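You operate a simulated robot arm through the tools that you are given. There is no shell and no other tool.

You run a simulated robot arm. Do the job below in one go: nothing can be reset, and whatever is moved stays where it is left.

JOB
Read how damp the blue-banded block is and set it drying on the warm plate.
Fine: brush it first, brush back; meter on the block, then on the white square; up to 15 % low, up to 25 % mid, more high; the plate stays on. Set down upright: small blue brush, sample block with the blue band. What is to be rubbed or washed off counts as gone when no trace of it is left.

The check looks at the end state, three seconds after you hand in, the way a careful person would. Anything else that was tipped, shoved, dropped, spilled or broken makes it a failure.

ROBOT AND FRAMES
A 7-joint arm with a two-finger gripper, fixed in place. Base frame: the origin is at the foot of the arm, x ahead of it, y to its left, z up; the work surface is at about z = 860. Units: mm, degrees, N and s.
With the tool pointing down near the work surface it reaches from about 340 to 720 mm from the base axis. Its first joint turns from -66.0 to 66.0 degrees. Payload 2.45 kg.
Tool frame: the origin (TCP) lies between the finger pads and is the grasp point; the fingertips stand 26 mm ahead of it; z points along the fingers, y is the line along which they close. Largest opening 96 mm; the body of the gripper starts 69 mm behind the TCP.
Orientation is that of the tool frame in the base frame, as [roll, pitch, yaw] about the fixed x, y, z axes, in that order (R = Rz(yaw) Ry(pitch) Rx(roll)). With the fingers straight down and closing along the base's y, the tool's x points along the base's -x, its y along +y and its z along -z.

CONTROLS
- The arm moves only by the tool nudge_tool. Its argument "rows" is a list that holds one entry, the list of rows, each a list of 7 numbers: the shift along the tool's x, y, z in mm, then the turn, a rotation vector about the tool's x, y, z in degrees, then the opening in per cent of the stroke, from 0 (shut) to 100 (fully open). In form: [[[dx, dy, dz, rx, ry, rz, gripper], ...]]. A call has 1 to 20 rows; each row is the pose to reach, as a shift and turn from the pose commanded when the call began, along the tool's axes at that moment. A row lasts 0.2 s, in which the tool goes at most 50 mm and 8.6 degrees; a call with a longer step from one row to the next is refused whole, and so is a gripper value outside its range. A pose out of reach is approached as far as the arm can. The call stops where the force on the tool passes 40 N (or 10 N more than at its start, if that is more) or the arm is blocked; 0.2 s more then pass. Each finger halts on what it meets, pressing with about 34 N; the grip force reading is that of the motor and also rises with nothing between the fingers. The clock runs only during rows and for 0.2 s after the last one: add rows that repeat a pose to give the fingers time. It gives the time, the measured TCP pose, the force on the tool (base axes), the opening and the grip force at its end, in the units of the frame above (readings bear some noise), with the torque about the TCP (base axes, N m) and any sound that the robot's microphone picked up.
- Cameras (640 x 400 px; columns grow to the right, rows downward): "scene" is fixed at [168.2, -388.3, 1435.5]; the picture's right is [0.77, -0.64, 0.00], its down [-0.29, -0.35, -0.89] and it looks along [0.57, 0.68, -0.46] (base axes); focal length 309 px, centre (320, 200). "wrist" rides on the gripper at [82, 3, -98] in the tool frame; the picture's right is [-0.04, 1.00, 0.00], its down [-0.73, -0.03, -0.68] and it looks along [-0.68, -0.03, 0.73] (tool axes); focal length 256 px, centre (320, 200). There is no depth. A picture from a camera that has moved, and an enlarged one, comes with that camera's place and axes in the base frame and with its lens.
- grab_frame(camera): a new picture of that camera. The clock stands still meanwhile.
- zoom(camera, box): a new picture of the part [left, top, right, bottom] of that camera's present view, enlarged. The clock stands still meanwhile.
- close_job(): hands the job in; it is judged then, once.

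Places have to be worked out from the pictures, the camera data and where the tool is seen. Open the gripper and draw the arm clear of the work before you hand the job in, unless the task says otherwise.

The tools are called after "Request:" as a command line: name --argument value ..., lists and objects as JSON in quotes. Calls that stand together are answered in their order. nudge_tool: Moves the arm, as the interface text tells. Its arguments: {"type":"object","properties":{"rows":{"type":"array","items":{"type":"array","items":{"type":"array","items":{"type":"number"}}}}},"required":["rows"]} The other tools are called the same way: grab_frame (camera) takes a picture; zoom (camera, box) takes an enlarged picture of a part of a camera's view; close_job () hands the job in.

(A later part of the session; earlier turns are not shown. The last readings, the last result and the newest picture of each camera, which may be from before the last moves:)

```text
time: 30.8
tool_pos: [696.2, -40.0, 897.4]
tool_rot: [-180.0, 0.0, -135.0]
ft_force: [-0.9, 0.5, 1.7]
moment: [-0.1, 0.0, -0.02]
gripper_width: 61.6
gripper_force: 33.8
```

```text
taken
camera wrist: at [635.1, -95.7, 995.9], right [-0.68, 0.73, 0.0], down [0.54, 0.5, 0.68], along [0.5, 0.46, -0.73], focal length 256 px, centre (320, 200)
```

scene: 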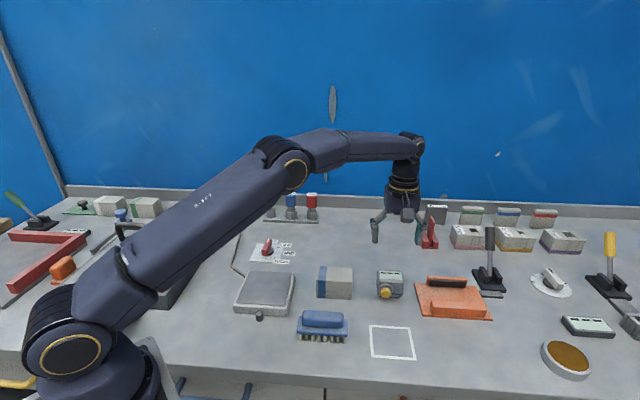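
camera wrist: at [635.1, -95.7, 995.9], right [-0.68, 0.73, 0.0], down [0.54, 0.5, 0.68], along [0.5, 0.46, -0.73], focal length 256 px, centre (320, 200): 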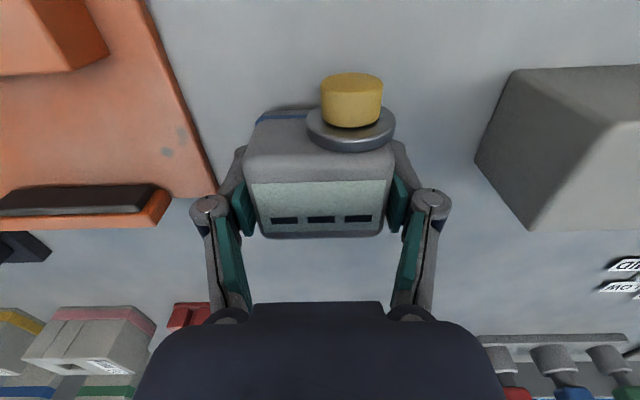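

Held at 61.6 mm. I lift it 100 mm and carry it above the block's centre, about (589, 48).

Request:
nudge_tool --rows '[[[0, 0, -10, 0, 0, 0, 50], [0, 0, -35, 0, 0, 0, 50], [0, 0, -70, 0, 0, 0, 50], [0, 0, -100, 0, 0, 0, 50], [2.5, 25, -100, 0, 0, 0, 50], [5, 53, -100, 0, 0, 0, 50], [8, 82, -100, 0, 0, 0, 50], [11, 111, -100, 0, 0, 0, 50], [13.4, 138, -100, 0, 0, 0, 50], [13.4, 138, -100, 0, 0, 0, 50], [13.4, 138, -100, 0, 0, 0, 50]]]'

Request:
grab_frame --camera "wrist"

Request:
zoom --camera "scene" --box '[280, 200, 400, 310]'

```text
time: 33.2
tool_pos: [588.0, 49.5, 999.8]
tool_rot: [-179.9, 0.0, -135.0]
ft_force: [-0.1, -0.7, -4.7]
moment: [0.02, -0.04, 0.0]
gripper_width: 61.6
gripper_force: 34.3
```

```text
taken
camera wrist: at [527.8, -6.0, 1097.5], right [-0.68, 0.73, 0.0], down [0.54, 0.5, 0.68], along [0.5, 0.46, -0.73], focal length 256 px, centre (320, 200)
```

wrist: 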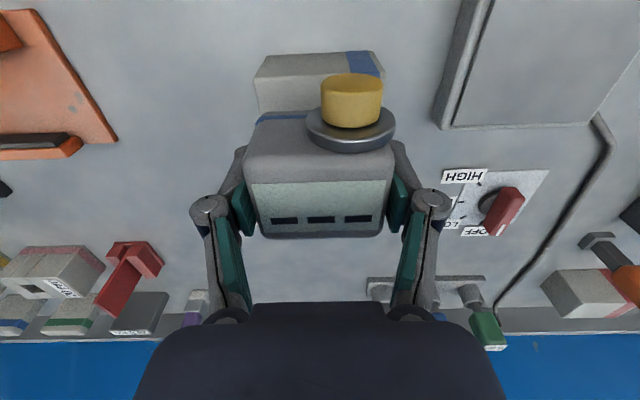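

```text
3.64 times, centred on (340, 255) of scene
camera zoom: at [168.3, -388.3, 1435.5], right [0.77, -0.64, 0.0], down [-0.29, -0.35, -0.89], along [0.57, 0.68, -0.46], focal length 1124 px, centre (247, 0)
```

zoom: 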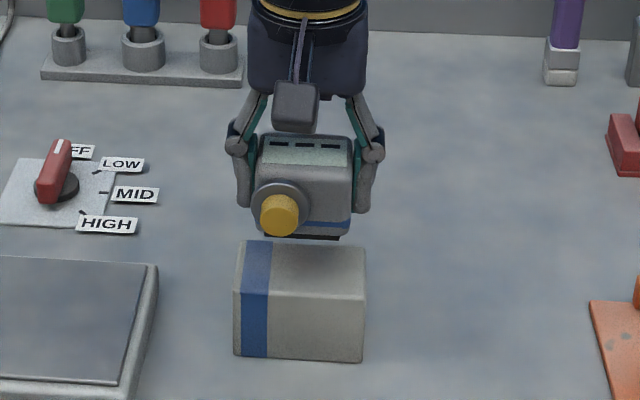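

The meter (about 4.7 N) hangs over the block. I zoom in to check the fore-aft position before lowering.

Request:
zoom --camera "scene" --box '[310, 230, 370, 305]'

Request:
zoom --camera "wrist" --box '[230, 30, 410, 150]'

```text
5.33 times, centred on (340, 268) of scene
camera zoom: at [168.3, -388.3, 1435.5], right [0.77, -0.64, 0.0], down [-0.29, -0.35, -0.89], along [0.57, 0.68, -0.46], focal length 1649 px, centre (213, -160)
```

zoom: 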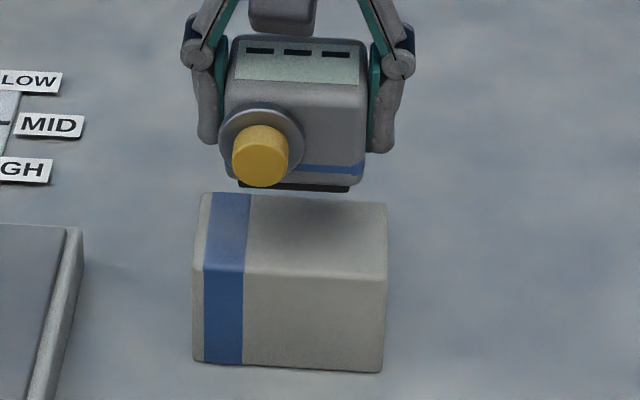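

```text
3.33 times, centred on (320, 90) of wrist
camera zoom: at [527.8, -6.0, 1097.5], right [-0.68, 0.73, 0.0], down [0.54, 0.5, 0.68], along [0.5, 0.46, -0.73], focal length 853 px, centre (320, 567)
```

zoom: 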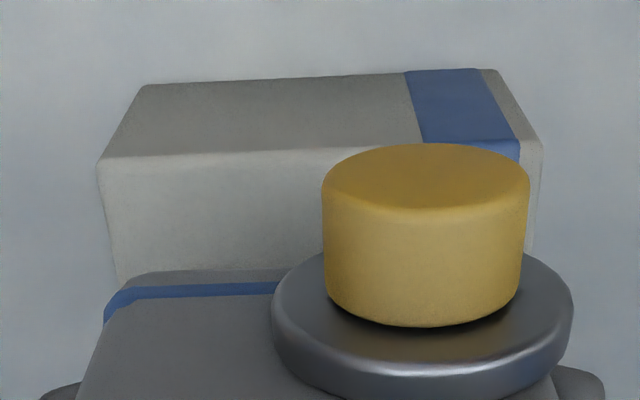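

The feet will land about 7 mm behind the block's front edge and centred lengthwise. I lower the meter toward the top, slowing near contact.

Request:
nudge_tool --rows '[[[0, 0, 15, 0, 0, 0, 50], [0, 0, 28, 0, 0, 0, 50], [0, 0, 36, 0, 0, 0, 50], [0, 0, 39, 0, 0, 0, 50], [0, 0, 39, 0, 0, 0, 50]]]'

```text
time: 34.4
tool_pos: [587.5, 49.8, 960.0]
tool_rot: [-180.0, -0.1, -135.0]
ft_force: [-0.4, -1.5, -3.7]
moment: [0.03, -0.02, 0.0]
gripper_width: 61.4
gripper_force: 34.4
```

Request:
nudge_tool --rows '[[[0, 0, 1, 0, 0, 0, 50], [0, 0, 2, 0, 0, 0, 50], [0, 0, 2, 0, 0, 0, 50]]]'

Request:
zoom --camera "scene" --box '[310, 230, 370, 305]'

```text
time: 35.2
tool_pos: [586.8, 50.9, 959.2]
tool_rot: [-180.0, 0.0, -135.0]
ft_force: [0.2, 0.7, -3.3]
moment: [-0.01, -0.02, -0.01]
gripper_width: 61.7
gripper_force: 34.2
```

```text
5.33 times, centred on (340, 268) of scene
camera zoom: at [168.3, -388.3, 1435.5], right [0.77, -0.64, 0.0], down [-0.29, -0.35, -0.89], along [0.57, 0.68, -0.46], focal length 1649 px, centre (213, -160)
```

zoom: 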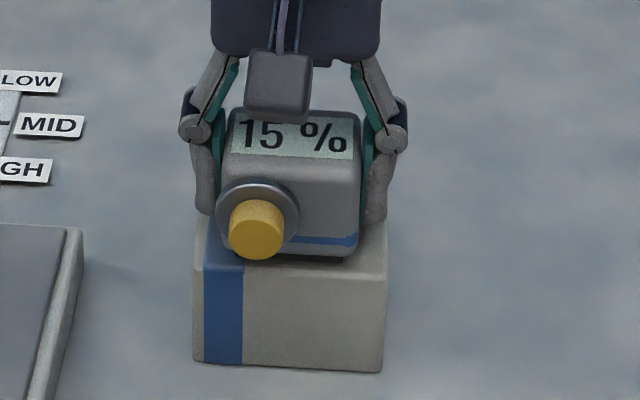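

The display now shows a value, about "15 %". I set the meter down fully and read the display from the wrist camera too.

Request:
nudge_tool --rows '[[[0, 0, 0.6, 0, 0, 0, 50], [0, 0, 0.9, 0, 0, 0, 50], [0, 0, 0.9, 0, 0, 0, 50], [0, 0, 0.9, 0, 0, 0, 50]]]'

Request:
grab_frame --camera "wrist"

Request:
zoom --camera "wrist" --box '[230, 160, 410, 260]'

Request:
zoom --camera "scene" --box '[325, 245, 365, 285]'

```text
time: 36.2
tool_pos: [586.7, 49.3, 957.5]
tool_rot: [-180.0, 0.0, -135.1]
ft_force: [-0.9, -0.7, -2.1]
moment: [-0.05, -0.04, 0.0]
gripper_width: 61.6
gripper_force: 33.9
```

```text
taken
camera wrist: at [527.1, -5.9, 1055.9], right [-0.68, 0.73, 0.0], down [0.54, 0.5, 0.68], along [0.5, 0.46, -0.73], focal length 256 px, centre (320, 200)
```

wrist: 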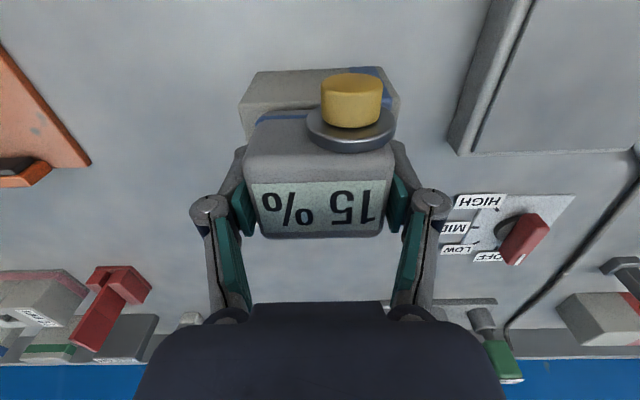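

```text
3.56 times, centred on (320, 210) of wrist
camera zoom: at [527.1, -5.9, 1055.9], right [-0.68, 0.73, 0.0], down [0.54, 0.5, 0.68], along [0.5, 0.46, -0.73], focal length 910 px, centre (320, 164)
```

zoom: 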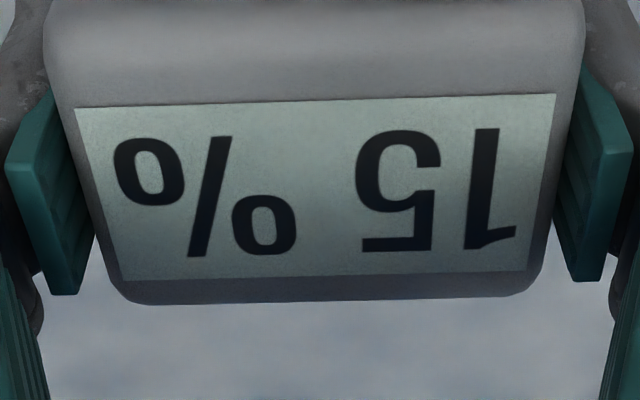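

```text
10.00 times, centred on (345, 265) of scene
camera zoom: at [168.2, -388.3, 1435.5], right [0.77, -0.64, 0.0], down [-0.29, -0.35, -0.89], along [0.57, 0.68, -0.46], focal length 3091 px, centre (70, -450)
```

zoom: 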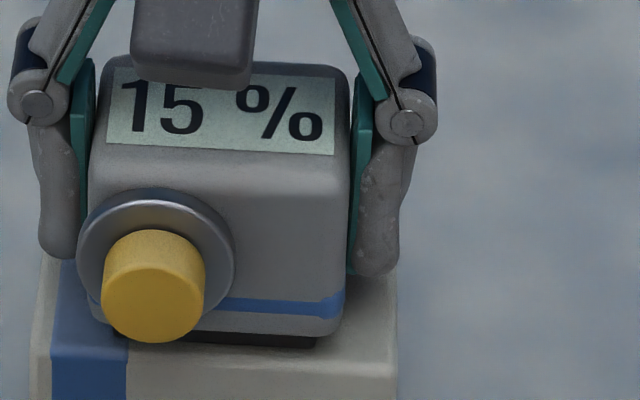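

The display reads "15 %", but the force shows the meter isn't yet fully resting (−2 N still carried). I let it down the last bit and wait to see whether the reading is stable.

Request:
nudge_tool --rows '[[[0, 0, 0.4, 0, 0, 0, 50], [0, 0, 0.6, 0, 0, 0, 50], [0, 0, 0.6, 0, 0, 0, 50], [0, 0, 0.6, 0, 0, 0, 50], [0, 0, 0.6, 0, 0, 0, 50], [0, 0, 0.6, 0, 0, 0, 50], [0, 0, 0.6, 0, 0, 0, 50], [0, 0, 0.6, 0, 0, 0, 50]]]'

Request:
zoom --camera "wrist" --box '[230, 160, 410, 260]'

Request:
zoom --camera "scene" --box '[310, 240, 370, 310]'

```text
time: 38.0
tool_pos: [588.3, 49.8, 956.6]
tool_rot: [-180.0, 0.1, -135.0]
ft_force: [-2.5, -3.3, 21.3]
moment: [-0.16, 0.08, -0.02]
gripper_width: 61.6
gripper_force: 34.2
```

```text
3.56 times, centred on (320, 210) of wrist
camera zoom: at [527.6, -5.6, 1055.3], right [-0.68, 0.73, 0.0], down [0.54, 0.5, 0.68], along [0.5, 0.46, -0.73], focal length 910 px, centre (320, 164)
```

zoom: 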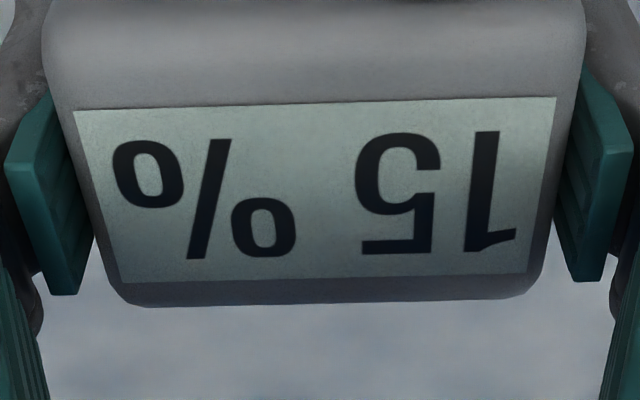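

```text
5.71 times, centred on (340, 275) of scene
camera zoom: at [167.8, -388.4, 1435.5], right [0.77, -0.64, 0.0], down [-0.29, -0.35, -0.89], along [0.57, 0.68, -0.45], focal length 1766 px, centre (206, -229)
```

zoom: 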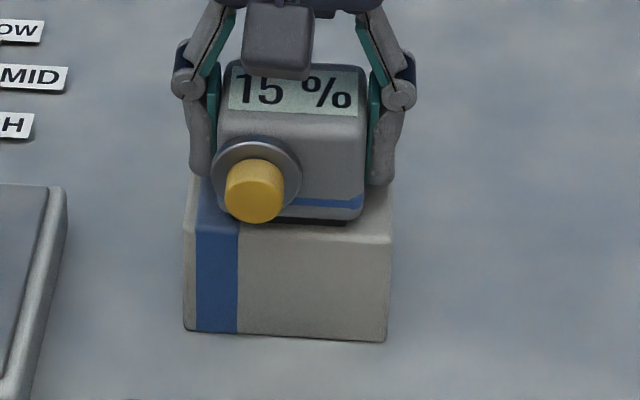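

Full contact with 26 N on it; the reading stays at 15 %. I ease off to a light contact and wait a couple of seconds to be sure the number is steady.

Request:
nudge_tool --rows '[[[0, 0, -0.6, 0, 0, 0, 50], [0, 0, -1.0, 0, 0, 0, 50], [0, 0, -1.0, 0, 0, 0, 50], [0, 0, -1.0, 0, 0, 0, 50], [0, 0, -1.0, 0, 0, 0, 50], [0, 0, -1.0, 0, 0, 0, 50], [0, 0, -1.0, 0, 0, 0, 50], [0, 0, -1.0, 0, 0, 0, 50], [0, 0, -1.0, 0, 0, 0, 50], [0, 0, -1.0, 0, 0, 0, 50], [0, 0, -1.0, 0, 0, 0, 50], [0, 0, -1.0, 0, 0, 0, 50]]]'

Request:
zoom --camera "wrist" --box '[230, 160, 410, 260]'

```text
time: 40.6
tool_pos: [587.0, 49.7, 957.1]
tool_rot: [-179.9, -0.1, -135.0]
ft_force: [0.1, 0.6, -3.6]
moment: [0.01, 0.01, -0.02]
gripper_width: 61.8
gripper_force: 34.2
```

```text
3.56 times, centred on (320, 210) of wrist
camera zoom: at [527.7, -5.4, 1056.0], right [-0.68, 0.73, 0.0], down [0.54, 0.5, 0.68], along [0.5, 0.46, -0.73], focal length 910 px, centre (320, 164)
```

zoom: 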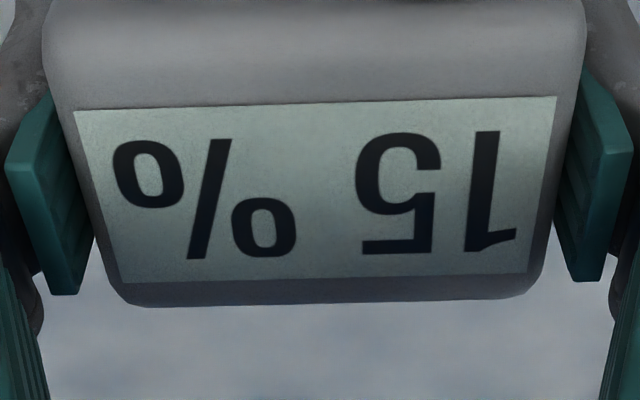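

The reading is steady at 15 % → LOW. I lift the meter off and carry it above the white square, centre judged at (580.5, −143).

Request:
nudge_tool --rows '[[[0, 0, -8, 0, 0, 0, 50], [0, 0, -30, 0, 0, 0, 50], [0, 0, -55, 0, 0, 0, 50], [18, -17, -60, 0, 0, 0, 50], [40, -38, -60, 0, 0, 0, 50], [63, -60, -60, 0, 0, 0, 50], [86, -82, -60, 0, 0, 0, 50], [109, -104, -60, 0, 0, 0, 50], [128, -121, -60, 0, 0, 0, 50], [138.6, -131.5, -60, 0, 0, 0, 50], [138.6, -131.5, -60, 0, 0, 0, 50], [138.6, -131.5, -60, 0, 0, 0, 50]]]'

Request:
grab_frame --camera "wrist"

Request:
grab_frame --camera "scene"

Request:
zoom --camera "scene" --box '[290, 230, 440, 370]'

```text
time: 43.2
tool_pos: [580.8, -139.9, 1016.5]
tool_rot: [180.0, 0.0, -135.0]
ft_force: [0.2, -0.6, -3.4]
moment: [0.02, 0.0, -0.01]
gripper_width: 61.7
gripper_force: 34.1
```

```text
taken
camera wrist: at [520.4, -195.6, 1114.3], right [-0.68, 0.73, 0.0], down [0.54, 0.5, 0.68], along [0.5, 0.46, -0.73], focal length 256 px, centre (320, 200)
```

wrist: 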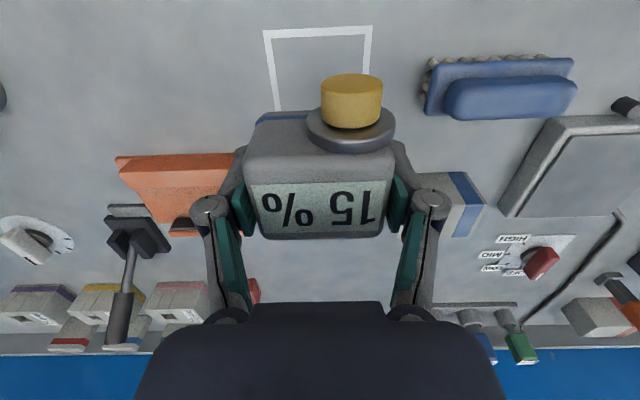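

```text
taken
```

scene: 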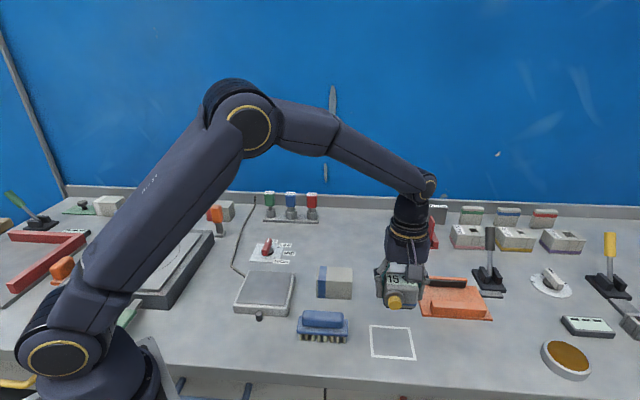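

```text
2.86 times, centred on (365, 300) of scene
camera zoom: at [168.3, -388.3, 1435.5], right [0.77, -0.64, 0.0], down [-0.29, -0.35, -0.89], along [0.57, 0.68, -0.46], focal length 883 px, centre (191, -86)
```

zoom: 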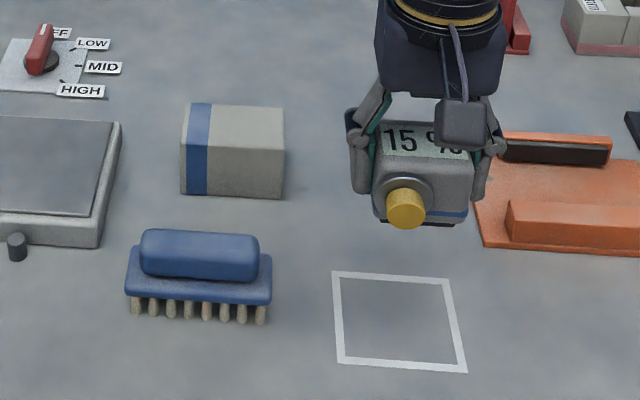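

The display keeps 15 %, and the tool is within 2–3 mm of the intended spot. I lower the meter to just above the table inside the square.

Request:
nudge_tool --rows '[[[0, -1.5, 30, 0, 0, 0, 50], [0, -1.5, 65, 0, 0, 0, 50], [0, -1.5, 95, 0, 0, 0, 50], [0, -1.5, 110, 0, 0, 0, 50], [0, -1.5, 115, 0, 0, 0, 50], [0, -1.5, 115, 0, 0, 0, 50]]]'

Request:
zoom --camera "scene" --box '[350, 280, 440, 370]'

```text
time: 44.6
tool_pos: [583.8, -141.6, 902.4]
tool_rot: [-179.9, -0.1, -135.0]
ft_force: [-0.9, 0.0, -3.9]
moment: [0.02, -0.02, 0.03]
gripper_width: 61.3
gripper_force: 34.0
```

```text
4.44 times, centred on (395, 325) of scene
camera zoom: at [168.3, -388.3, 1435.5], right [0.77, -0.64, 0.0], down [-0.29, -0.35, -0.89], along [0.57, 0.68, -0.46], focal length 1374 px, centre (-13, -356)
```

zoom: 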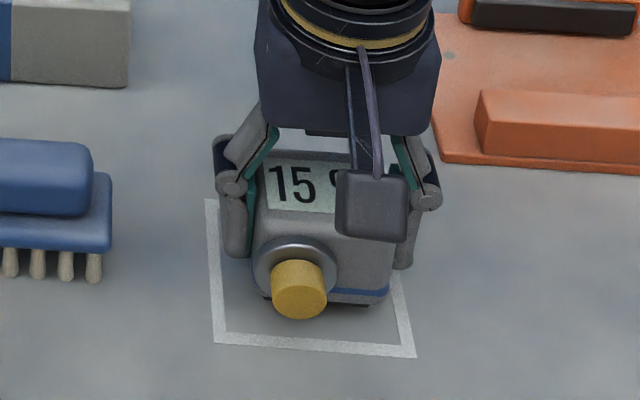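

It sits nicely inside the outline. I go down the last few mm until light contact.

Request:
nudge_tool --rows '[[[0, 0, 2, 0, 0, 0, 50], [0, 0, 3.2, 0, 0, 0, 50], [0, 0, 4, 0, 0, 0, 50], [0, 0, 4, 0, 0, 0, 50]]]'

```text
time: 45.6
tool_pos: [584.0, -142.1, 899.7]
tool_rot: [179.9, 0.0, -135.0]
ft_force: [0.3, -0.9, -3.5]
moment: [-0.01, 0.0, -0.03]
gripper_width: 61.6
gripper_force: 33.9
```

Request:
nudge_tool --rows '[[[0, 0, 0.7, 0, 0, 0, 50], [0, 0, 1.4, 0, 0, 0, 50], [0, 0, 1.4, 0, 0, 0, 50]]]'

```text
time: 46.4
tool_pos: [581.7, -142.0, 896.8]
tool_rot: [180.0, -0.1, -134.9]
ft_force: [-1.2, 1.1, 0.3]
moment: [0.05, -0.11, 0.04]
gripper_width: 61.7
gripper_force: 34.1
```

The meter's weight is now on the table (force went from −3.5 to about 0). I open the fingers and rise.

Request:
nudge_tool --rows '[[[0, 0, 0, 0, 0, 0, 70], [0, 0, 0, 0, 0, 0, 85], [0, 0, 0, 0, 0, 0, 85], [0, 0, 0, 0, 0, 0, 85]]]'

Request:
nudge_tool --rows '[[[0, 0, -15, 0, 0, 0, 85], [0, 0, -40, 0, 0, 0, 85], [0, 0, -75, 0, 0, 0, 85], [0, 0, -110, 0, 0, 0, 85], [0, 0, -140, 0, 0, 0, 85], [0, 0, -140, 0, 0, 0, 85]]]'

Request:
grab_frame --camera "wrist"

Request:
zoom --camera "scene" --box '[290, 230, 440, 370]'

```text
time: 47.4
tool_pos: [583.2, -140.7, 896.7]
tool_rot: [-180.0, 0.0, -135.1]
ft_force: [0.7, 1.2, -0.3]
moment: [-0.01, 0.04, 0.03]
gripper_width: 81.7
gripper_force: 0.0
```

```text
time: 48.8
tool_pos: [581.8, -143.5, 1037.9]
tool_rot: [180.0, 0.0, -134.9]
ft_force: [0.4, 0.1, -0.2]
moment: [0.0, 0.0, 0.03]
gripper_width: 81.7
gripper_force: 0.0
```

```text
taken
camera wrist: at [522.2, -198.2, 1136.2], right [-0.68, 0.73, 0.0], down [0.54, 0.5, 0.68], along [0.5, 0.46, -0.73], focal length 256 px, centre (320, 200)
```

wrist: 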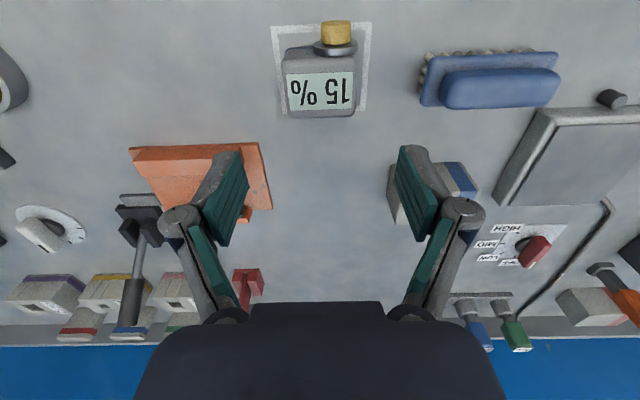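

```text
2.86 times, centred on (365, 300) of scene
camera zoom: at [168.2, -388.3, 1435.5], right [0.77, -0.64, 0.0], down [-0.29, -0.35, -0.89], along [0.57, 0.68, -0.46], focal length 883 px, centre (191, -86)
```

zoom: 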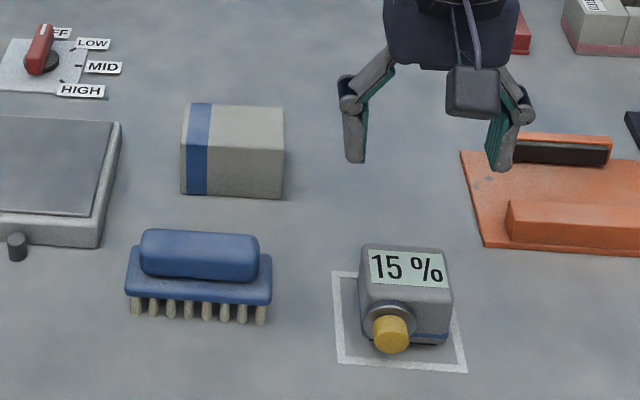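

The meter stands in the square, holding 15 %. Next is the block: I turn the wrist back 90° while moving above the block's centre (≈(589, 48)), so the fingers close across its 54 mm width.

Request:
nudge_tool --rows '[[[-11.7, 10.9, 0, 0, 0, 7.5, 85], [-23.4, 21.8, 0, 0, 0, 15, 85], [-35.1, 32.6, 0, 0, 0, 22.5, 85], [-46.8, 43.5, 0, 0, 0, 30, 85], [-58.5, 54.4, 0, 0, 0, 37.5, 85], [-70.2, 65.3, 0, 0, 0, 45, 85], [-81.9, 76.1, 0, 0, 0, 52.5, 85], [-93.6, 87, 0, 0, 0, 60, 85], [-105.3, 97.9, 0, 0, 0, 67.5, 85], [-117, 108.8, 0, 0, 0, 75, 85], [-128.7, 119.6, 0, 0, 0, 82.5, 85], [-140.4, 130.5, 0, 0, 0, 90, 85], [-140.4, 130.5, 0, 0, 0, 90, 85], [-140.4, 130.5, 0, 0, 0, 90, 85]]]'

Request:
grab_frame --camera "wrist"

Request:
zoom --camera "wrist" --box '[230, 10, 410, 170]'

```text
time: 51.8
tool_pos: [588.6, 50.4, 1037.3]
tool_rot: [-180.0, 0.0, 134.9]
ft_force: [0.7, 0.8, 0.0]
moment: [0.03, 0.02, 0.02]
gripper_width: 81.5
gripper_force: 0.1
```

```text
taken
camera wrist: at [534.2, 110.1, 1135.8], right [0.74, 0.68, 0.0], down [0.5, -0.54, 0.68], along [0.46, -0.5, -0.73], focal length 256 px, centre (320, 200)
```

wrist: 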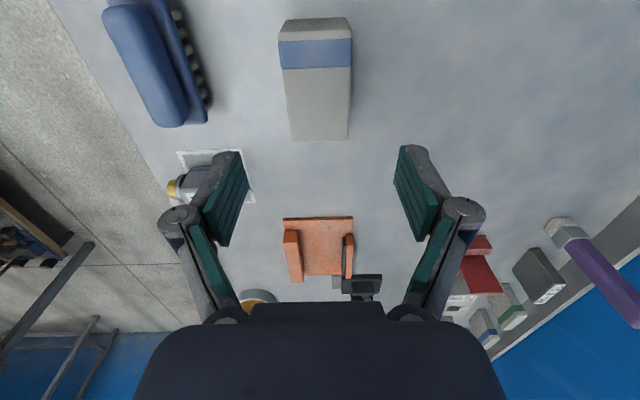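

```text
2.50 times, centred on (320, 90) of wrist
camera zoom: at [534.2, 110.1, 1135.8], right [0.74, 0.68, 0.0], down [0.5, -0.54, 0.68], along [0.46, -0.5, -0.73], focal length 640 px, centre (320, 475)
```

zoom: 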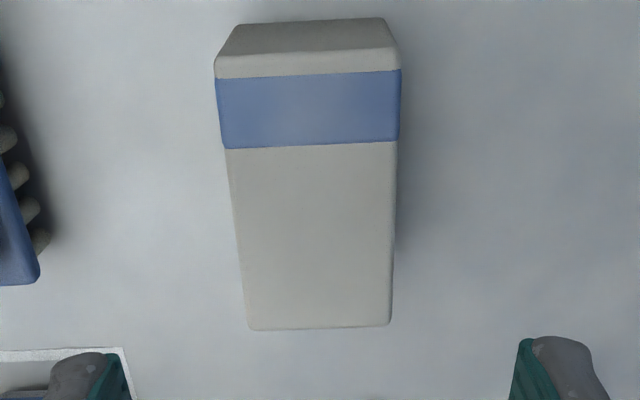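

The block is centred at about (587.7, 48.7), square to the gripper. I shift 2 mm and descend to just above it, then check.

Request:
nudge_tool --rows '[[[0, -2.2, 30, 0, 0, 0, 85], [0, -2.2, 65, 0, 0, 0, 85], [0, -2.2, 80, 0, 0, 0, 85], [0, -2.2, 80, 0, 0, 0, 85], [0, -2.2, 80, 0, 0, 0, 85]]]'

Request:
grab_frame --camera "wrist"

```text
time: 53.0
tool_pos: [587.6, 47.5, 958.5]
tool_rot: [-180.0, -0.1, 134.9]
ft_force: [-0.1, 0.2, -0.2]
moment: [0.01, -0.01, -0.01]
gripper_width: 81.6
gripper_force: 0.1
```

```text
taken
camera wrist: at [532.9, 107.4, 1057.1], right [0.73, 0.68, 0.0], down [0.5, -0.54, 0.68], along [0.46, -0.5, -0.73], focal length 256 px, centre (320, 200)
```

wrist: 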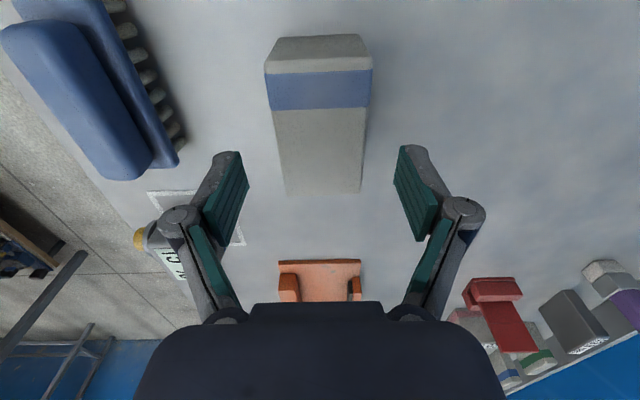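

The block lies between the fingers with even gaps. I descend to TCP z ≈ 895 and close.

Request:
nudge_tool --rows '[[[0, 0, 25, 0, 0, 0, 85], [0, 0, 48, 0, 0, 0, 85], [0, 0, 62, 0, 0, 0, 85], [0, 0, 62, 0, 0, 0, 85], [0, 0, 62, 0, 0, 0, 85]]]'

Request:
grab_frame --camera "wrist"

Request:
zoom --camera "scene" --box '[280, 220, 400, 320]'

```text
time: 54.2
tool_pos: [588.6, 47.6, 896.3]
tool_rot: [-179.9, 0.0, 135.0]
ft_force: [-0.8, 0.4, 0.5]
moment: [0.02, -0.01, -0.03]
gripper_width: 81.8
gripper_force: 0.0
```

```text
taken
camera wrist: at [533.2, 108.6, 994.5], right [0.73, 0.68, 0.0], down [0.5, -0.54, 0.68], along [0.46, -0.5, -0.73], focal length 256 px, centre (320, 200)
```

wrist: 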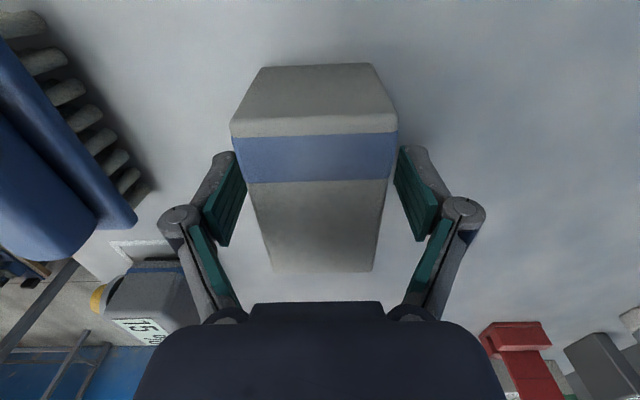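

```text
4.00 times, centred on (340, 270) of scene
camera zoom: at [168.2, -388.3, 1435.5], right [0.77, -0.64, 0.0], down [-0.29, -0.35, -0.89], along [0.57, 0.68, -0.46], focal length 1236 px, centre (240, -80)
```

zoom: 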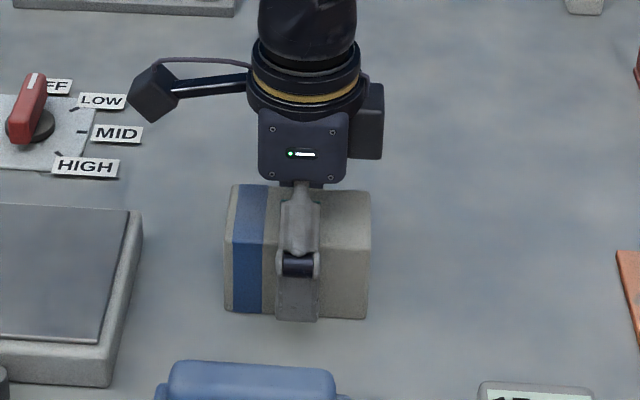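

Fingers are on either side at mid height; I close on the block.

Request:
nudge_tool --rows '[[[0, 0, 0, 0, 0, 0, 65], [0, 0, 0, 0, 0, 0, 50], [0, 0, 0, 0, 0, 0, 40], [0, 0, 0, 0, 0, 0, 40], [0, 0, 0, 0, 0, 0, 40], [0, 0, 0, 0, 0, 0, 40]]]'

```text
time: 55.6
tool_pos: [588.9, 48.1, 895.6]
tool_rot: [-180.0, 0.0, 135.0]
ft_force: [-1.7, -0.4, 3.3]
moment: [0.13, 0.27, 0.04]
gripper_width: 54.8
gripper_force: 33.6
```

Held at 54.8 mm. I lift it 70 mm and check the grip.

Request:
nudge_tool --rows '[[[0, 0, -6, 0, 0, 0, 40], [0, 0, -20, 0, 0, 0, 40], [0, 0, -40, 0, 0, 0, 40], [0, 0, -60, 0, 0, 0, 40], [0, 0, -70, 0, 0, 0, 40], [0, 0, -70, 0, 0, 0, 40]]]'

Request:
grab_frame --camera "wrist"

Request:
zoom --camera "scene" --box '[220, 200, 400, 340]'

```text
time: 57.0
tool_pos: [589.7, 47.8, 963.9]
tool_rot: [179.9, 0.0, 135.1]
ft_force: [-0.2, -0.4, -3.1]
moment: [0.06, 0.03, 0.0]
gripper_width: 54.8
gripper_force: 33.9
```

```text
taken
camera wrist: at [534.1, 107.4, 1063.4], right [0.73, 0.68, 0.0], down [0.5, -0.54, 0.68], along [0.46, -0.5, -0.73], focal length 256 px, centre (320, 200)
```

wrist: 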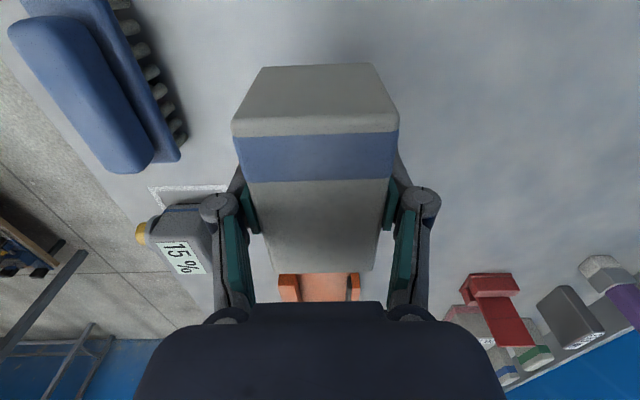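

```text
2.86 times, centred on (310, 270) of scene
camera zoom: at [168.3, -388.3, 1435.5], right [0.77, -0.64, 0.0], down [-0.29, -0.35, -0.89], along [0.57, 0.68, -0.46], focal length 883 px, centre (349, 0)
```

zoom: 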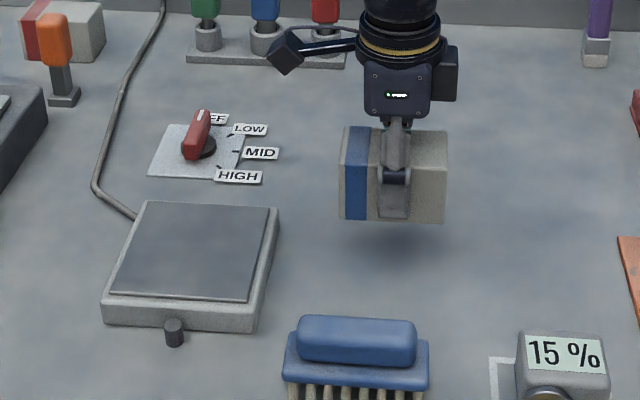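

The block hangs level (about 3 N). The plate's centre works out near (440, 148), top near z 880; I carry the block there at this height.

Request:
nudge_tool --rows '[[[20, -4, 0, 0, 0, 0, 40], [48, -9.5, 0, 0, 0, 0, 40], [78, -15.4, 0, 0, 0, 0, 40], [108, -21.3, 0, 0, 0, 0, 40], [138, -27.2, 0, 0, 0, 0, 40], [164, -32.4, 0, 0, 0, 0, 40], [176.3, -34.8, 0, 0, 0, 0, 40], [176.3, -34.8, 0, 0, 0, 0, 40], [176.3, -34.8, 0, 0, 0, 0, 40]]]'

Request:
grab_frame --camera "wrist"

Request:
grab_frame --camera "scene"

Request:
zoom --camera "scene" --box '[210, 210, 330, 330]'

```text
time: 59.0
tool_pos: [439.7, 145.3, 964.0]
tool_rot: [180.0, 0.0, 134.9]
ft_force: [0.6, 0.1, -3.1]
moment: [-0.05, -0.04, -0.01]
gripper_width: 54.5
gripper_force: 34.2
```

```text
taken
camera wrist: at [384.2, 204.4, 1062.4], right [0.73, 0.68, 0.0], down [0.5, -0.54, 0.68], along [0.46, -0.5, -0.73], focal length 256 px, centre (320, 200)
```

wrist: 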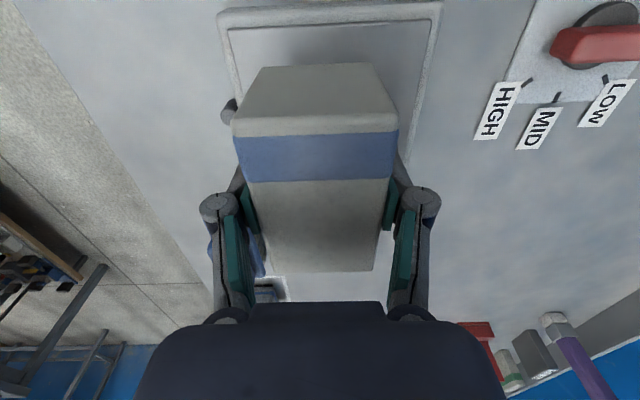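

```text
taken
```

scene: 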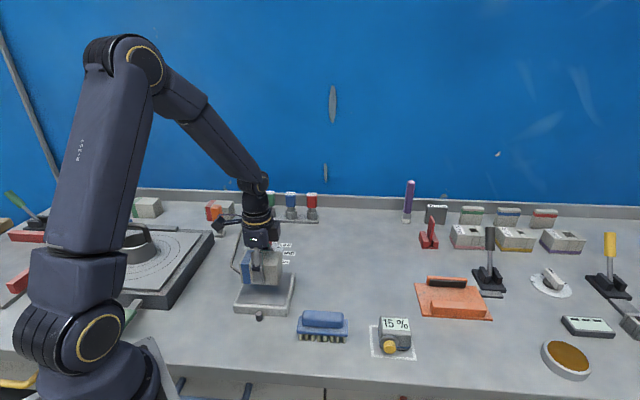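

```text
3.33 times, centred on (270, 270) of scene
camera zoom: at [168.3, -388.3, 1435.5], right [0.77, -0.64, 0.0], down [-0.29, -0.35, -0.89], along [0.57, 0.68, -0.46], focal length 1030 px, centre (487, -33)
```

zoom: 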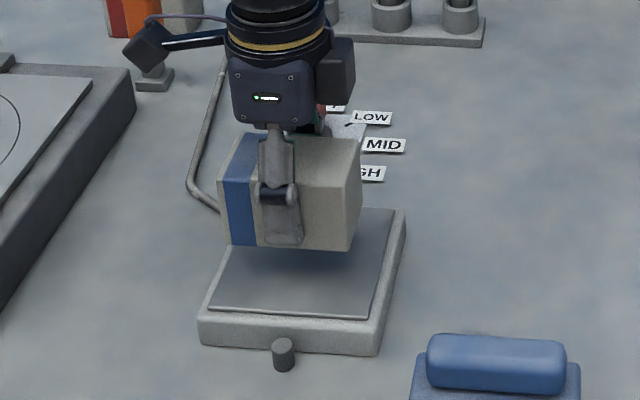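

From this view the plate's centre is nearer (447, 147.5), so I shift about 7 mm and lower the block to a few mm above the plate.

Request:
nudge_tool --rows '[[[-3.5, 6.4, 0, 0, 0, 0, 40], [-3.5, 6.4, 15, 0, 0, 0, 40], [-3.5, 6.4, 30, 0, 0, 0, 40], [-3.5, 6.4, 40, 0, 0, 0, 40], [-3.5, 6.4, 40, 0, 0, 0, 40]]]'

Request:
zoom --camera "scene" --box '[210, 230, 320, 330]'

Request:
grab_frame --camera "wrist"

```text
time: 60.2
tool_pos: [447.1, 149.8, 926.2]
tool_rot: [179.9, 0.0, 135.0]
ft_force: [-3.6, -1.9, 23.1]
moment: [-0.08, 0.16, 0.03]
gripper_width: 54.8
gripper_force: 34.1
```

```text
4.00 times, centred on (265, 280) of scene
camera zoom: at [167.8, -388.4, 1435.5], right [0.77, -0.64, 0.0], down [-0.29, -0.35, -0.89], along [0.57, 0.68, -0.45], focal length 1236 px, centre (540, -120)
```

zoom: 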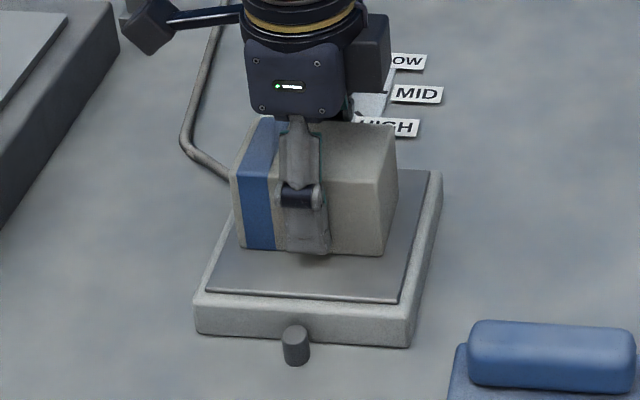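

```text
taken
camera wrist: at [391.0, 210.1, 1024.1], right [0.73, 0.68, 0.0], down [0.5, -0.54, 0.68], along [0.46, -0.5, -0.73], focal length 256 px, centre (320, 200)
```

wrist: 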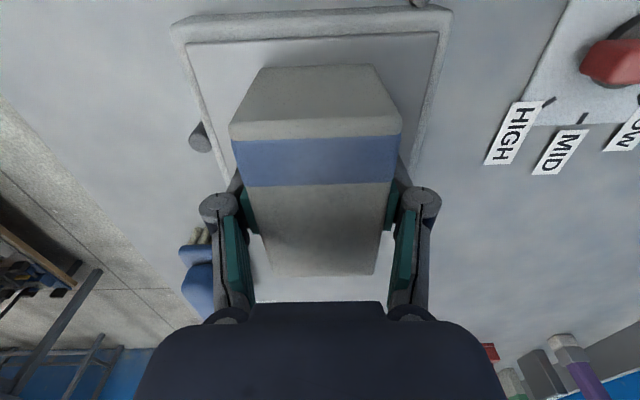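

The block has reached the plate (contact 26 N, plate top near z 890), well inside its edges. I ease off the pressure before letting go.

Request:
nudge_tool --rows '[[[0, 0, -0.8, 0, 0, 0, 40], [0, 0, -1.5, 0, 0, 0, 40], [0, 0, -1.5, 0, 0, 0, 40]]]'

```text
time: 61.0
tool_pos: [445.3, 150.0, 925.2]
tool_rot: [-179.9, 0.1, 135.0]
ft_force: [0.5, 0.8, -2.5]
moment: [-0.02, -0.1, 0.03]
gripper_width: 54.5
gripper_force: 34.1
```

Now nearly hanging again; down 0.4 mm for a light seat.

Request:
nudge_tool --rows '[[[0, 0, 0.3, 0, 0, 0, 40], [0, 0, 0.5, 0, 0, 0, 40], [0, 0, 0.5, 0, 0, 0, 40]]]'

```text
time: 61.8
tool_pos: [446.6, 151.5, 926.0]
tool_rot: [-180.0, 0.0, 135.0]
ft_force: [-0.3, 0.0, -2.9]
moment: [0.01, -0.01, 0.02]
gripper_width: 54.3
gripper_force: 33.6
```

Request:
nudge_tool --rows '[[[0, 0, 0.4, 0, 0, 0, 40], [0, 0, 0.7, 0, 0, 0, 40], [0, 0, 0.7, 0, 0, 0, 40]]]'

```text
time: 62.6
tool_pos: [446.2, 150.8, 925.9]
tool_rot: [180.0, 0.0, 135.0]
ft_force: [0.6, 0.0, -2.2]
moment: [0.0, -0.06, 0.01]
gripper_width: 54.4
gripper_force: 34.1
```

Request:
nudge_tool --rows '[[[0, 0, 0.2, 0, 0, 0, 40], [0, 0, 0.4, 0, 0, 0, 40], [0, 0, 0.4, 0, 0, 0, 40]]]'

```text
time: 63.4
tool_pos: [446.2, 148.9, 925.7]
tool_rot: [180.0, 0.0, 135.0]
ft_force: [1.5, -1.3, 1.4]
moment: [0.0, -0.18, -0.05]
gripper_width: 54.5
gripper_force: 34.4
```

The block now rests on the plate (about 4.5 N taken up). I open the fingers and rise straight up.

Request:
nudge_tool --rows '[[[0, 0, 0, 0, 0, 0, 60], [0, 0, 0, 0, 0, 0, 80], [0, 0, 0, 0, 0, 0, 80], [0, 0, 0, 0, 0, 0, 80]]]'

Request:
nudge_tool --rows '[[[0, 0, -15, 0, 0, 0, 80], [0, 0, -40, 0, 0, 0, 80], [0, 0, -75, 0, 0, 0, 80], [0, 0, -110, 0, 0, 0, 80], [0, 0, -110, 0, 0, 0, 80]]]'

Request:
grab_frame --camera "wrist"

Request:
zoom --camera "scene" --box '[210, 210, 330, 330]'

```text
time: 64.4
tool_pos: [446.2, 150.3, 925.8]
tool_rot: [-180.0, 0.0, 134.9]
ft_force: [-0.1, 0.2, -0.3]
moment: [-0.03, -0.03, 0.02]
gripper_width: 76.9
gripper_force: 0.0
```

```text
time: 65.6
tool_pos: [446.3, 151.5, 1036.6]
tool_rot: [-180.0, 0.0, 135.0]
ft_force: [1.2, 0.0, 0.2]
moment: [0.02, -0.02, -0.02]
gripper_width: 76.8
gripper_force: 0.0
```

```text
taken
camera wrist: at [390.7, 211.4, 1134.3], right [0.73, 0.68, 0.0], down [0.5, -0.54, 0.68], along [0.46, -0.5, -0.73], focal length 256 px, centre (320, 200)
```

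wrist: 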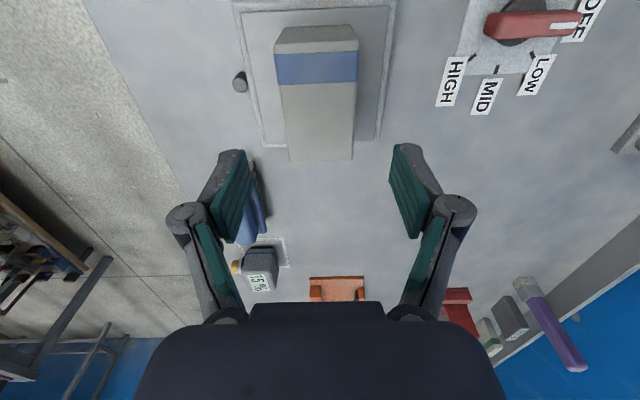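

```text
3.33 times, centred on (270, 270) of scene
camera zoom: at [168.2, -388.3, 1435.5], right [0.77, -0.64, 0.0], down [-0.29, -0.35, -0.89], along [0.57, 0.68, -0.46], focal length 1030 px, centre (487, -33)
```

zoom: 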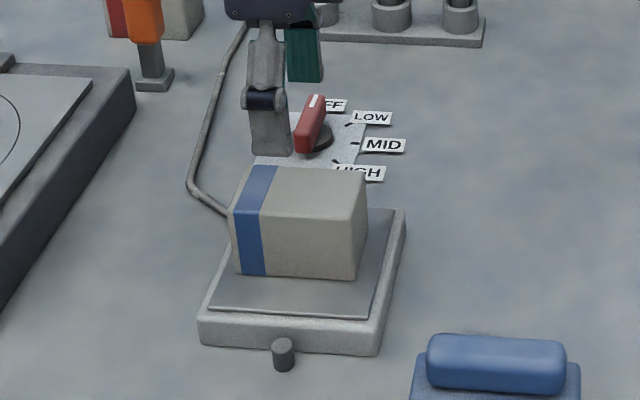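

The block stands upright on the plate. Now the plate's knob: I move above it (about (533, 298)) for a close view of pointer and scale.

Request:
nudge_tool --rows '[[[6, 25, 0, 0, 0, 0, 80], [13, 53, 0, 0, 0, 0, 80], [20, 82, 0, 0, 0, 0, 80], [27, 111, 0, 0, 0, 0, 80], [34, 140, 0, 0, 0, 0, 80], [41, 167, 0, 0, 0, 0, 80], [41, 167, 0, 0, 0, 0, 80], [41, 167, 0, 0, 0, 0, 80]]]'

Request:
grab_frame --camera "wrist"

Request:
zoom --camera "wrist" --box '[230, 0, 430, 150]'

Request:
zoom --camera "scene" --box '[235, 220, 315, 280]'

```text
time: 67.4
tool_pos: [535.7, 297.3, 1032.9]
tool_rot: [-180.0, 0.0, 135.0]
ft_force: [0.2, 0.7, 0.0]
moment: [0.0, -0.02, -0.03]
gripper_width: 76.9
gripper_force: 0.0
```

```text
taken
camera wrist: at [481.1, 357.0, 1132.9], right [0.73, 0.68, 0.0], down [0.5, -0.54, 0.68], along [0.46, -0.5, -0.73], focal length 256 px, centre (320, 200)
```

wrist: 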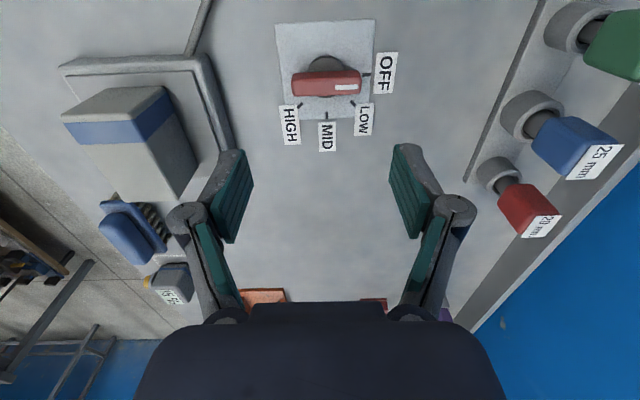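

```text
2.67 times, centred on (330, 75) of wrist
camera zoom: at [481.1, 357.0, 1132.9], right [0.73, 0.68, 0.0], down [0.5, -0.54, 0.68], along [0.46, -0.5, -0.73], focal length 683 px, centre (293, 533)
```

zoom: 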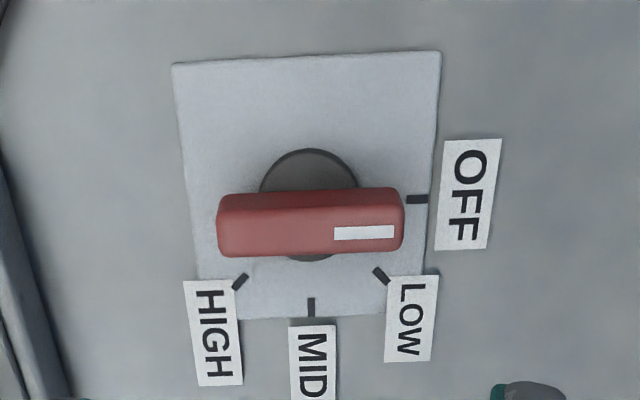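

```text
6.67 times, centred on (275, 250) of scene
camera zoom: at [168.2, -388.3, 1435.5], right [0.77, -0.64, 0.0], down [-0.29, -0.35, -0.89], along [0.57, 0.68, -0.46], focal length 2061 px, centre (620, -133)
```

zoom: 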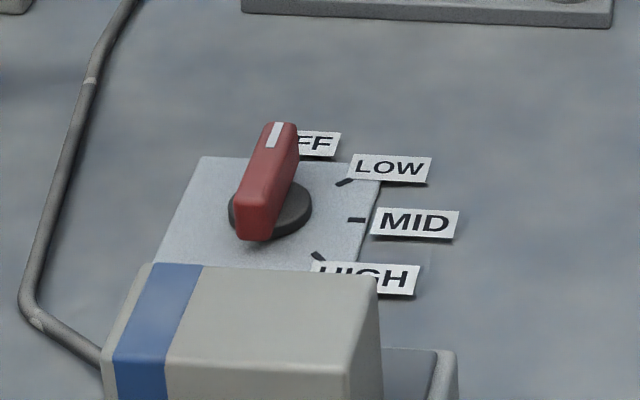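

The knob's axis is near (540, 300); ticks sit every 45°: OFF at +45°, LOW at 0° (base +x), MID, HIGH. The pointer bar now lies along +45°, so I turn the wrist 90° to grip it across, then will turn it 45° clockwise to LOW.

Request:
nudge_tool --rows '[[[0, 1, 0, 0, 0, -8, 60], [-0.3, 2, 0, 0, 0, -16, 60], [-0.5, 3, 0, 0, 0, -24, 60], [-0.7, 4, 0, 0, 0, -32, 60], [-0.7, 5, 0, 0, 0, -40, 60], [-0.7, 5, 0, 0, 0, -48, 60], [-0.7, 5, 0, 0, 0, -56, 60], [-0.7, 5, 0, 0, 0, -64, 60], [-0.7, 5, 0, 0, 0, -72, 60], [-0.7, 5, 0, 0, 0, -80, 60], [-0.7, 5, 0, 0, 0, -88, 60], [-0.7, 5, 0, 0, 0, -90, 60], [-0.7, 5, 0, 0, 0, -90, 60], [-0.7, 5, 0, 0, 0, -90, 60]]]'

Request:
grab_frame --camera "wrist"

Request:
zoom --camera "wrist" --box '[230, 0, 430, 150]'

```text
time: 70.4
tool_pos: [540.7, 301.0, 1036.0]
tool_rot: [180.0, 0.0, -135.0]
ft_force: [1.0, -0.5, 0.3]
moment: [0.01, -0.01, -0.02]
gripper_width: 57.6
gripper_force: 0.0
```

```text
taken
camera wrist: at [479.7, 244.4, 1133.9], right [-0.68, 0.73, 0.0], down [0.54, 0.5, 0.68], along [0.5, 0.46, -0.73], focal length 256 px, centre (320, 200)
```

wrist: 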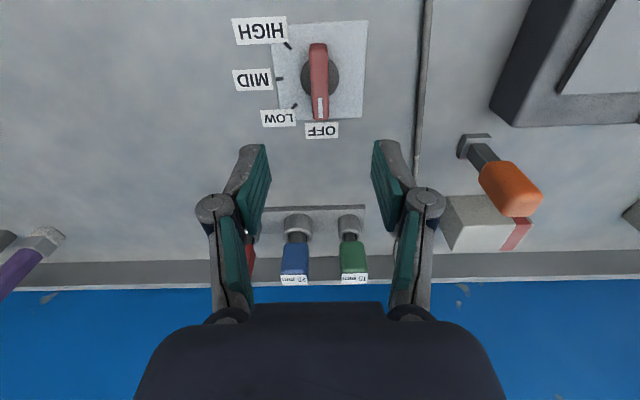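

```text
2.67 times, centred on (330, 75) of wrist
camera zoom: at [479.7, 244.4, 1133.9], right [-0.68, 0.73, 0.0], down [0.54, 0.5, 0.68], along [0.5, 0.46, -0.73], focal length 683 px, centre (293, 533)
```

zoom: 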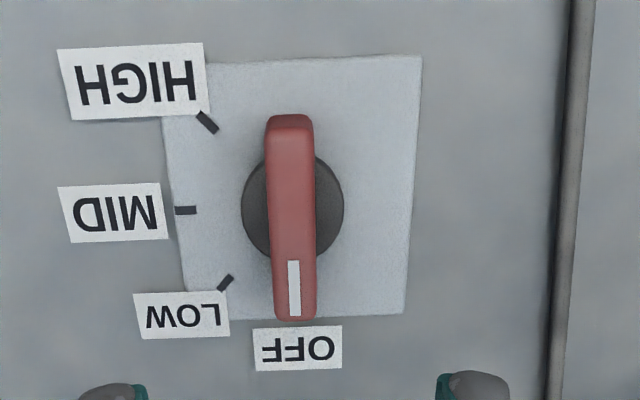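

Bar and axis lie directly below the TCP. I descend to just above the knob and check.

Request:
nudge_tool --rows '[[[0, 0, 35, 0, 0, 0, 60], [0, 0, 70, 0, 0, 0, 60], [0, 0, 95, 0, 0, 0, 60], [0, 0, 95, 0, 0, 0, 60], [0, 0, 95, 0, 0, 0, 60]]]'

Request:
grab_frame --camera "wrist"

Request:
zoom --camera "scene" --box '[225, 200, 325, 280]'

```text
time: 71.6
tool_pos: [540.1, 299.7, 937.4]
tool_rot: [-179.9, 0.0, -135.0]
ft_force: [0.0, 0.2, -0.1]
moment: [0.0, 0.03, 0.01]
gripper_width: 57.5
gripper_force: 0.0
```

```text
taken
camera wrist: at [480.1, 244.0, 1036.5], right [-0.68, 0.73, 0.0], down [0.54, 0.5, 0.68], along [0.5, 0.46, -0.73], focal length 256 px, centre (320, 200)
```

wrist: 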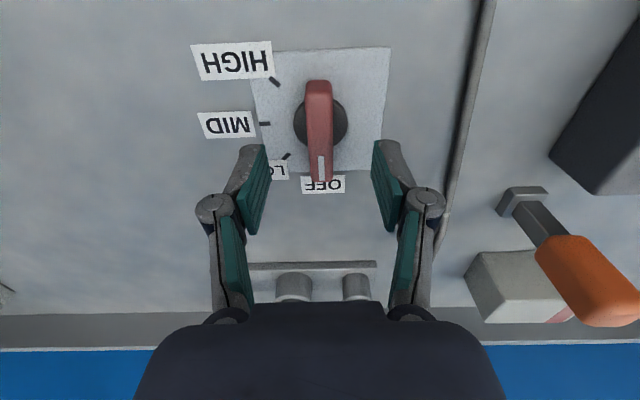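

```text
5.00 times, centred on (275, 240) of scene
camera zoom: at [168.2, -388.3, 1435.5], right [0.77, -0.64, 0.0], down [-0.29, -0.35, -0.89], along [0.57, 0.68, -0.46], focal length 1546 px, centre (545, 0)
```

zoom: 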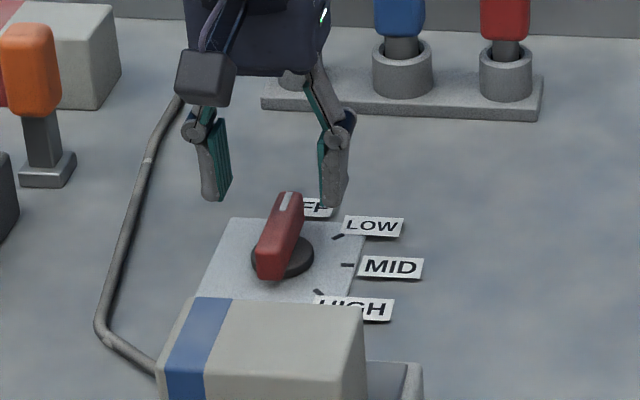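

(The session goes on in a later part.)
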